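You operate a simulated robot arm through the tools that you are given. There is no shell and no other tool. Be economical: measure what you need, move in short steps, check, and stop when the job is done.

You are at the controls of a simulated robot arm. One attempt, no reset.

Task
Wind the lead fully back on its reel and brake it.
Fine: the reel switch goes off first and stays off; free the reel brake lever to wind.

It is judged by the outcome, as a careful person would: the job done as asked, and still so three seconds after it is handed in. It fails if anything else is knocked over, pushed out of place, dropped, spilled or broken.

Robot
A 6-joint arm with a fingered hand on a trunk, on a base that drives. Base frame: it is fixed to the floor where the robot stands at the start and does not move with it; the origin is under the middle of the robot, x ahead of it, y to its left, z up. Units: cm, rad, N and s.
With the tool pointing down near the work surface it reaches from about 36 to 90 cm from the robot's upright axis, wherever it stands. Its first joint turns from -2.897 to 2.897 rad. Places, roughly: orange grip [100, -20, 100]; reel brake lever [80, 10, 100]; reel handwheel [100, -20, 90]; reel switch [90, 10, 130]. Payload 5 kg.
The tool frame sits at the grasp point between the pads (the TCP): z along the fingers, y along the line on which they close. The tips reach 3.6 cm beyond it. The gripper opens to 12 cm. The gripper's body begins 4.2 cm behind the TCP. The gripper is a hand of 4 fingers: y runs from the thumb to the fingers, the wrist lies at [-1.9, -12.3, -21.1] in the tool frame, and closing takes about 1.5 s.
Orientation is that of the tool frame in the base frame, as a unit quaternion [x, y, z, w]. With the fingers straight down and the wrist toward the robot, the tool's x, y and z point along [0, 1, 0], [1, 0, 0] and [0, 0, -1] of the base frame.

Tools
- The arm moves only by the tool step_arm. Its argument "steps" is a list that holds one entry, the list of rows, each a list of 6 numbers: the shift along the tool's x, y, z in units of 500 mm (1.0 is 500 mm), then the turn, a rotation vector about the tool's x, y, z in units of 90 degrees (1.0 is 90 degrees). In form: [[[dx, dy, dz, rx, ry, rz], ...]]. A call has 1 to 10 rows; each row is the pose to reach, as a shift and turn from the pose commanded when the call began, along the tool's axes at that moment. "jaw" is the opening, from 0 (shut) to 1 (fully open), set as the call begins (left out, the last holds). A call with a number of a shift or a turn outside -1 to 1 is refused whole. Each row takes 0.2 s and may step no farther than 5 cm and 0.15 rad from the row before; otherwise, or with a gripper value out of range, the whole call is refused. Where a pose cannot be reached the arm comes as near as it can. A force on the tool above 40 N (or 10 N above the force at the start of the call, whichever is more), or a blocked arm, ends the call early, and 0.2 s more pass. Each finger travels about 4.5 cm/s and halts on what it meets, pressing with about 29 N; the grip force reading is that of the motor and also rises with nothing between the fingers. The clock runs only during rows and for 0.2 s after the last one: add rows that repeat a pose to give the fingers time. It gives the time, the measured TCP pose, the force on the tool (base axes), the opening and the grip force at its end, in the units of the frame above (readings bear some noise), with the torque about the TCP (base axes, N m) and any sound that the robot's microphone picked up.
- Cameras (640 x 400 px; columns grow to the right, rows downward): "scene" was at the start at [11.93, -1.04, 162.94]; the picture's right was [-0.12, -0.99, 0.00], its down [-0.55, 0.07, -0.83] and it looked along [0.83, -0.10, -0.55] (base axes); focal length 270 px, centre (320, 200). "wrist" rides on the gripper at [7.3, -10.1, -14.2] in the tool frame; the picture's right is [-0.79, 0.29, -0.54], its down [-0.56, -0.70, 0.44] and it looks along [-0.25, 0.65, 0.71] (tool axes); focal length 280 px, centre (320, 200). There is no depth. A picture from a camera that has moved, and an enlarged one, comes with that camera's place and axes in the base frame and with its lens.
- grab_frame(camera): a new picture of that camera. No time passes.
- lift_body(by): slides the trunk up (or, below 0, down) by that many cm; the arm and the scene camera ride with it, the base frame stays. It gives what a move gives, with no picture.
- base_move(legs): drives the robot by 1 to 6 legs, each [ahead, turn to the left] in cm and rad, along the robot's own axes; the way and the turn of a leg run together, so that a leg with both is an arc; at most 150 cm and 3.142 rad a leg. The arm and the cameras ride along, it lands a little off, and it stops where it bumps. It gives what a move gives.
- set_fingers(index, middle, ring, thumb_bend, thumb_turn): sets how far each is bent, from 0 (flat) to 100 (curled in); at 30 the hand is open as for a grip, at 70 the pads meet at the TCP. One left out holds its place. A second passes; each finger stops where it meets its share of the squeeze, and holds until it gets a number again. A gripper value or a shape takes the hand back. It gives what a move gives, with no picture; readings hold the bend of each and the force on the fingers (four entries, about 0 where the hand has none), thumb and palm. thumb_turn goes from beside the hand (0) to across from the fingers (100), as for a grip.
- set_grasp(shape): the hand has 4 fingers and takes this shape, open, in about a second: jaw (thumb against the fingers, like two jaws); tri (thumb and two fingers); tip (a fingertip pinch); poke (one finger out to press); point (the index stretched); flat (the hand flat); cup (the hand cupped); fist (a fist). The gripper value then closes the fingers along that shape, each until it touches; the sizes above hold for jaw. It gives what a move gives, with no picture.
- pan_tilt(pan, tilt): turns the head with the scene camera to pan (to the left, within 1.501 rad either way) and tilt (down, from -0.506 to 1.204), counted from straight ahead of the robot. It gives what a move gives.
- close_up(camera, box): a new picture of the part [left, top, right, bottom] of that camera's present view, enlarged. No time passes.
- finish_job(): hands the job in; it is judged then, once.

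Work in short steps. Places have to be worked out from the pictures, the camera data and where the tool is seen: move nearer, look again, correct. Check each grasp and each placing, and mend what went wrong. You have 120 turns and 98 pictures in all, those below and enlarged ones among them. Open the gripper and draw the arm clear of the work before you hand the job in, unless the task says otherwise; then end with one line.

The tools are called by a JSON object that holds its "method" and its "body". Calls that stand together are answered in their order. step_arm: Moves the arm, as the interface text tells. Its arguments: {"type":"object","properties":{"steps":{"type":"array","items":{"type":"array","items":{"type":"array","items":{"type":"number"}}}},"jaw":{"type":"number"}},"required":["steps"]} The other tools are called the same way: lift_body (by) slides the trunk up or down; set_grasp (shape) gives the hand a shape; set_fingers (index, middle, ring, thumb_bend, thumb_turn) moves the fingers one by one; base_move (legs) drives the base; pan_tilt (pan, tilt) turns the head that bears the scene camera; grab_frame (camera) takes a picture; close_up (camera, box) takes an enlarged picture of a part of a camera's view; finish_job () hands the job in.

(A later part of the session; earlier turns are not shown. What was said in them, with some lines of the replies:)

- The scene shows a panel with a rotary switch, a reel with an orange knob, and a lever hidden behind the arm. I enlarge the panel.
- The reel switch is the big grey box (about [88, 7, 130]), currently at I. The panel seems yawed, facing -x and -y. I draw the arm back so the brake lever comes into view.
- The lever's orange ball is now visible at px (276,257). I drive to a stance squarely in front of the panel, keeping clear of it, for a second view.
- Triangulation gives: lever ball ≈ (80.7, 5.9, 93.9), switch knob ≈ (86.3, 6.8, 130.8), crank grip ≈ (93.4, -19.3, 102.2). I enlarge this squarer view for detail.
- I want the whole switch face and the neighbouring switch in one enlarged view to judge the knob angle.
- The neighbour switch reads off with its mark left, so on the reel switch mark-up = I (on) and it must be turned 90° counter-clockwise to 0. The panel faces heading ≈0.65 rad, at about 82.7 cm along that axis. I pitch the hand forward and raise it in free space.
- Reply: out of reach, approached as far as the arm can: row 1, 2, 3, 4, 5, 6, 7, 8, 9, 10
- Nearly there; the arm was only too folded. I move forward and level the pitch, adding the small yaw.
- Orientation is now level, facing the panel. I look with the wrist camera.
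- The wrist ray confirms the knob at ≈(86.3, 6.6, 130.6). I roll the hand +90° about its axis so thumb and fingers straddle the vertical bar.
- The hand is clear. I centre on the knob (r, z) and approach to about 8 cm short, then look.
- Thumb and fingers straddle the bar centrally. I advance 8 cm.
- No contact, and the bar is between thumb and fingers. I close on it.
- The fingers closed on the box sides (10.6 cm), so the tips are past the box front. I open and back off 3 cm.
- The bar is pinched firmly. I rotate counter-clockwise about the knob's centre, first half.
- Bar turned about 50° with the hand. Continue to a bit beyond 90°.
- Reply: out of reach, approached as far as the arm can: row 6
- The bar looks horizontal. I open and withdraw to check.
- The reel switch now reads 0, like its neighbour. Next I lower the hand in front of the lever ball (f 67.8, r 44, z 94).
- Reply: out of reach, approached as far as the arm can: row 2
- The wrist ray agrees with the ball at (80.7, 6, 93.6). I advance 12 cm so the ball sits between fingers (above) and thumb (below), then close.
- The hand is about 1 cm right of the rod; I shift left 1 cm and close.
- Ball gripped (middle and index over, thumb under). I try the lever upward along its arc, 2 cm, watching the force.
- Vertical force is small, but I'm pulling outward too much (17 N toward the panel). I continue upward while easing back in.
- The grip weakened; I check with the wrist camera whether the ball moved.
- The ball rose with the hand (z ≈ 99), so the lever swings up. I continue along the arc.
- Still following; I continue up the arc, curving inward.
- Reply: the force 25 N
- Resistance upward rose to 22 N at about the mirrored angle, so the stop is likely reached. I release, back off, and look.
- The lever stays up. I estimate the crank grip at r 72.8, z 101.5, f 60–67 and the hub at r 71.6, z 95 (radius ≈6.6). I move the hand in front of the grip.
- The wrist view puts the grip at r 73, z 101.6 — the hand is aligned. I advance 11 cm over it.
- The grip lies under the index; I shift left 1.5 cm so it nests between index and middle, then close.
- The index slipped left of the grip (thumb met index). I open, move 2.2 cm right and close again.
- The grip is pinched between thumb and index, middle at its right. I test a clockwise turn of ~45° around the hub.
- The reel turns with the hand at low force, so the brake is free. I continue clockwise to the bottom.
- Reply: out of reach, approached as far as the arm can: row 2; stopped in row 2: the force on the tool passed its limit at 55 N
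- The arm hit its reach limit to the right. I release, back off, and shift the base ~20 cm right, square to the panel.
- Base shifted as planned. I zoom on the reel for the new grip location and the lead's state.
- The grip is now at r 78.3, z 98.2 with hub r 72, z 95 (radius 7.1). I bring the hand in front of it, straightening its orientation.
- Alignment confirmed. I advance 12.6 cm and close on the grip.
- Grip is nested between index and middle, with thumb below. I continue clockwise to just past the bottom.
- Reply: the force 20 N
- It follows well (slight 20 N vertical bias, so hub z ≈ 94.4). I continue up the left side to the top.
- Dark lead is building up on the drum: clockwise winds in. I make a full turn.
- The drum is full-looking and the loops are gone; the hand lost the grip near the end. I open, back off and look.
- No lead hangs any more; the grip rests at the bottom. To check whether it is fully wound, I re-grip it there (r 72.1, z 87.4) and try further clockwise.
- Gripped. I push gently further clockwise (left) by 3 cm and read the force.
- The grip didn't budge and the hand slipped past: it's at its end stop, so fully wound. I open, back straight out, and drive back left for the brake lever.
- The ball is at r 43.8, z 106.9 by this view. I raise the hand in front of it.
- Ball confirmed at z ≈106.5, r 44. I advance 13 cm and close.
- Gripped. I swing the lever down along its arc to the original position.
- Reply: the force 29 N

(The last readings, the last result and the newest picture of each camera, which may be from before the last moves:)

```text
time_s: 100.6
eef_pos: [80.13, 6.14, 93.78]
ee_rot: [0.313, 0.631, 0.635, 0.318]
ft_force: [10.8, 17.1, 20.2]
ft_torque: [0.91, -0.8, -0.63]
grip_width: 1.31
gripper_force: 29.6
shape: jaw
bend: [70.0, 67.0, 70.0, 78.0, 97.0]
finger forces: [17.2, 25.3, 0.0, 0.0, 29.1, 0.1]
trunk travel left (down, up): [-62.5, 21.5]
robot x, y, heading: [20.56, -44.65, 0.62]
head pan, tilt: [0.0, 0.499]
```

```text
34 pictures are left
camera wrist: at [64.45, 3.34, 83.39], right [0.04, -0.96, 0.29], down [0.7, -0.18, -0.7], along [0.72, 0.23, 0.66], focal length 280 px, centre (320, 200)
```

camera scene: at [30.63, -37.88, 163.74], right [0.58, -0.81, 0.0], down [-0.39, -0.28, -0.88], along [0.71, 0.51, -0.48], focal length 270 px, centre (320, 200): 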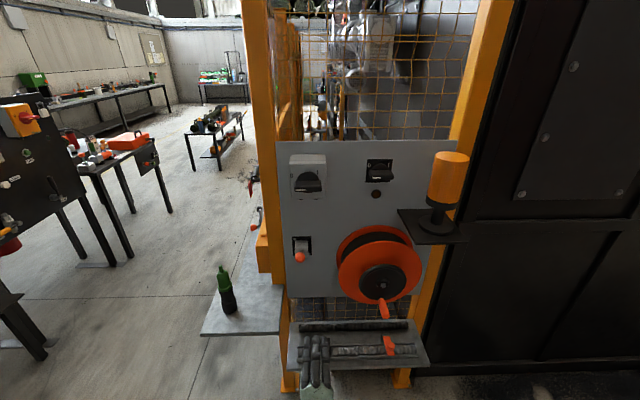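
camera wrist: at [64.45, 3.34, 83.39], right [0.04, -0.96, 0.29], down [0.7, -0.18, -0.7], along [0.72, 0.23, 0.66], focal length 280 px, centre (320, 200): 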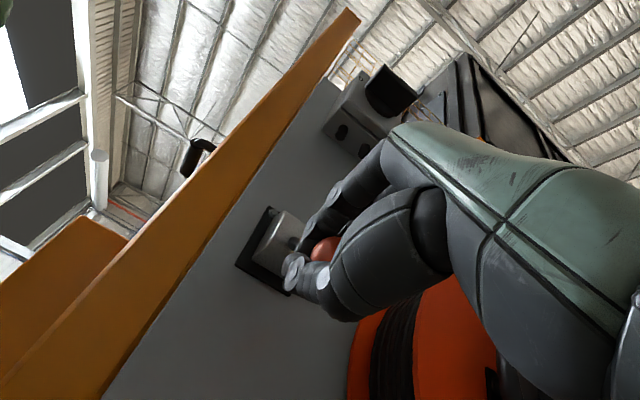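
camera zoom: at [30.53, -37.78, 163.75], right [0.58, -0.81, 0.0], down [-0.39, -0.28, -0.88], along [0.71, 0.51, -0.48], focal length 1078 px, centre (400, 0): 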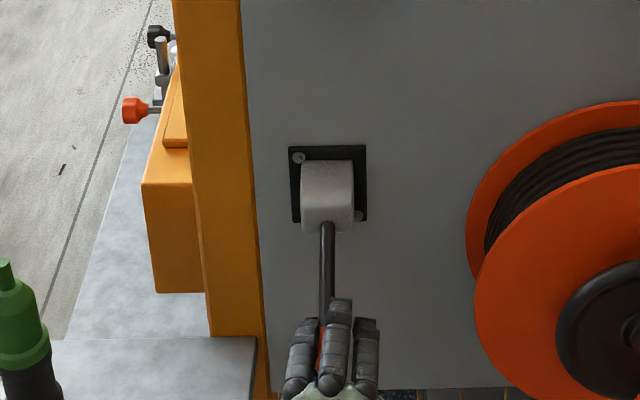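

The lever is down against its stop (20 N). I release, back off straight, and compare.

{"method": "step_arm", "body": {"steps": [[[0, 0, 0, 0, 0, 0], [0, 0, 0, 0, 0, 0], [0, 0, 0, 0, 0, 0], [0, 0, 0, 0, 0, 0], [0, 0, 0, 0, 0, 0], [0, 0, 0, 0, 0, 0], [0, 0, -0.08, 0, 0, 0], [0, 0, -0.16, 0, 0, 0], [0, 0, -0.24, 0, 0, 0], [0, 0, -0.32, 0, 0, 0]]], "jaw": 1}}

{"method": "grab_frame", "body": {"camera": "wrist"}}

{"method": "close_up", "body": {"camera": "scene", "box": [250, 150, 474, 290]}}

```text
time_s: 102.8
eef_pos: [67.35, -3.53, 93.57]
ee_rot: [0.313, 0.633, 0.634, 0.316]
ft_force: [-0.8, 0.7, 0.4]
ft_torque: [-0.02, 0.03, 0.0]
grip_width: 11.97
gripper_force: 0.0
shape: jaw
bend: [30.0, 30.0, 30.0, 30.0, 98.0]
finger forces: [0.0, 0.0, 0.0, 0.0, 0.0, 0.0]
trunk travel left (down, up): [-62.5, 21.5]
robot x, y, heading: [20.74, -45.02, 0.621]
head pan, tilt: [0.0, 0.499]
```

```text
33 pictures are left
camera wrist: at [51.67, -6.42, 83.26], right [0.04, -0.96, 0.29], down [0.69, -0.18, -0.7], along [0.72, 0.23, 0.66], focal length 280 px, centre (320, 200)
```

wrist: 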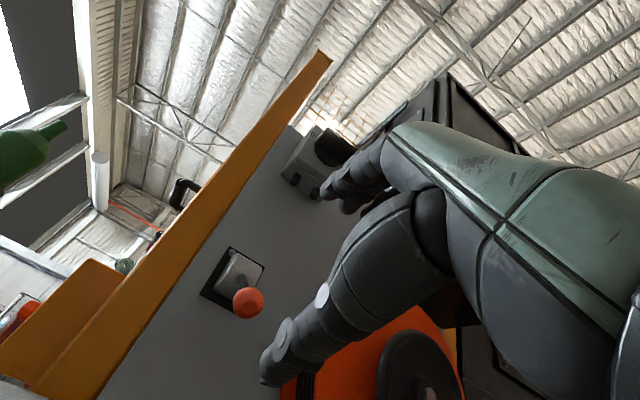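

```text
2.86 times, centred on (362, 220) of scene
camera zoom: at [30.46, -38.02, 163.76], right [0.58, -0.81, 0.0], down [-0.39, -0.28, -0.88], along [0.71, 0.51, -0.48], focal length 770 px, centre (200, 143)
```

zoom: 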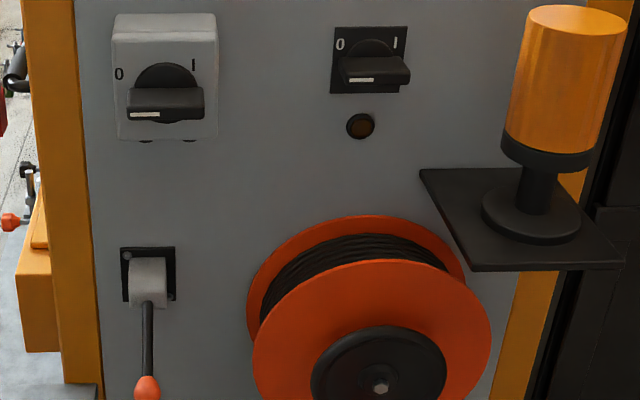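

The lever is back at its original braked height (z ≈ 93.3). I check the reel's underside for leftover lead.

{"method": "close_up", "body": {"camera": "scene", "box": [280, 260, 456, 370]}}

```text
3.64 times, centred on (368, 315) of scene
camera zoom: at [30.46, -38.02, 163.76], right [0.58, -0.81, 0.0], down [-0.39, -0.28, -0.88], along [0.71, 0.51, -0.48], focal length 980 px, centre (146, -218)
```

zoom: 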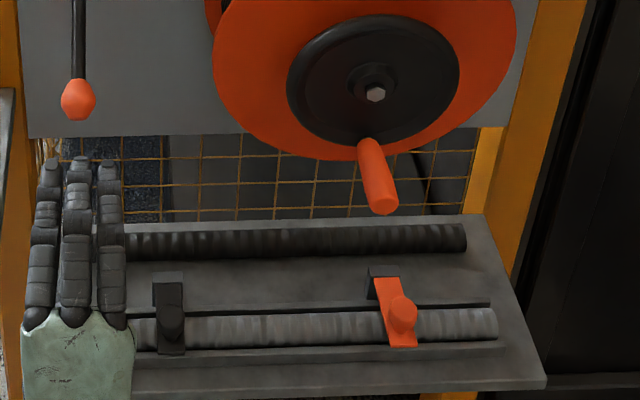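

No lead hangs down, the switch is at 0 and the brake is on. I draw the arm back further.

{"method": "step_arm", "body": {"steps": [[[0, 0, -0.06, 0, 0, 0], [0, 0, -0.12, 0, 0, 0], [0, 0, -0.18, 0, 0, 0]]]}}

{"method": "grab_frame", "body": {"camera": "scene"}}

```text
time_s: 103.6
eef_pos: [59.97, -9.04, 93.61]
ee_rot: [0.313, 0.633, 0.634, 0.316]
ft_force: [0.0, 0.9, 1.1]
ft_torque: [0.0, 0.03, 0.02]
grip_width: 11.96
gripper_force: 0.1
shape: jaw
bend: [30.0, 30.0, 30.0, 30.0, 98.0]
finger forces: [0.1, 0.0, 0.0, 0.0, 0.0, 0.0]
trunk travel left (down, up): [-62.5, 21.5]
robot x, y, heading: [20.74, -44.95, 0.621]
head pan, tilt: [0.0, 0.499]
```

```text
30 pictures are left
camera scene: at [30.5, -37.99, 163.75], right [0.58, -0.81, 0.0], down [-0.39, -0.28, -0.88], along [0.71, 0.51, -0.48], focal length 270 px, centre (320, 200)
```

scene: 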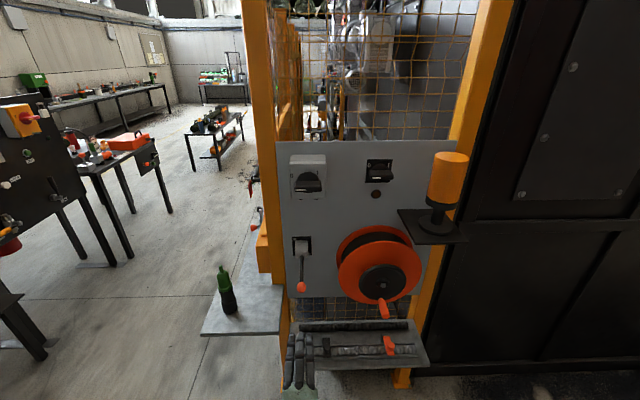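

Everything is in place, the hand is open and the arm is clear. I hand the job in.

{"method": "finish_job", "body": {}}

```text
The job is handed in.
```

I turned the reel switch off first and it is still off. The lead is wound in until the crank would turn no further, with none left hanging, and the brake lever is back down in its braked position.
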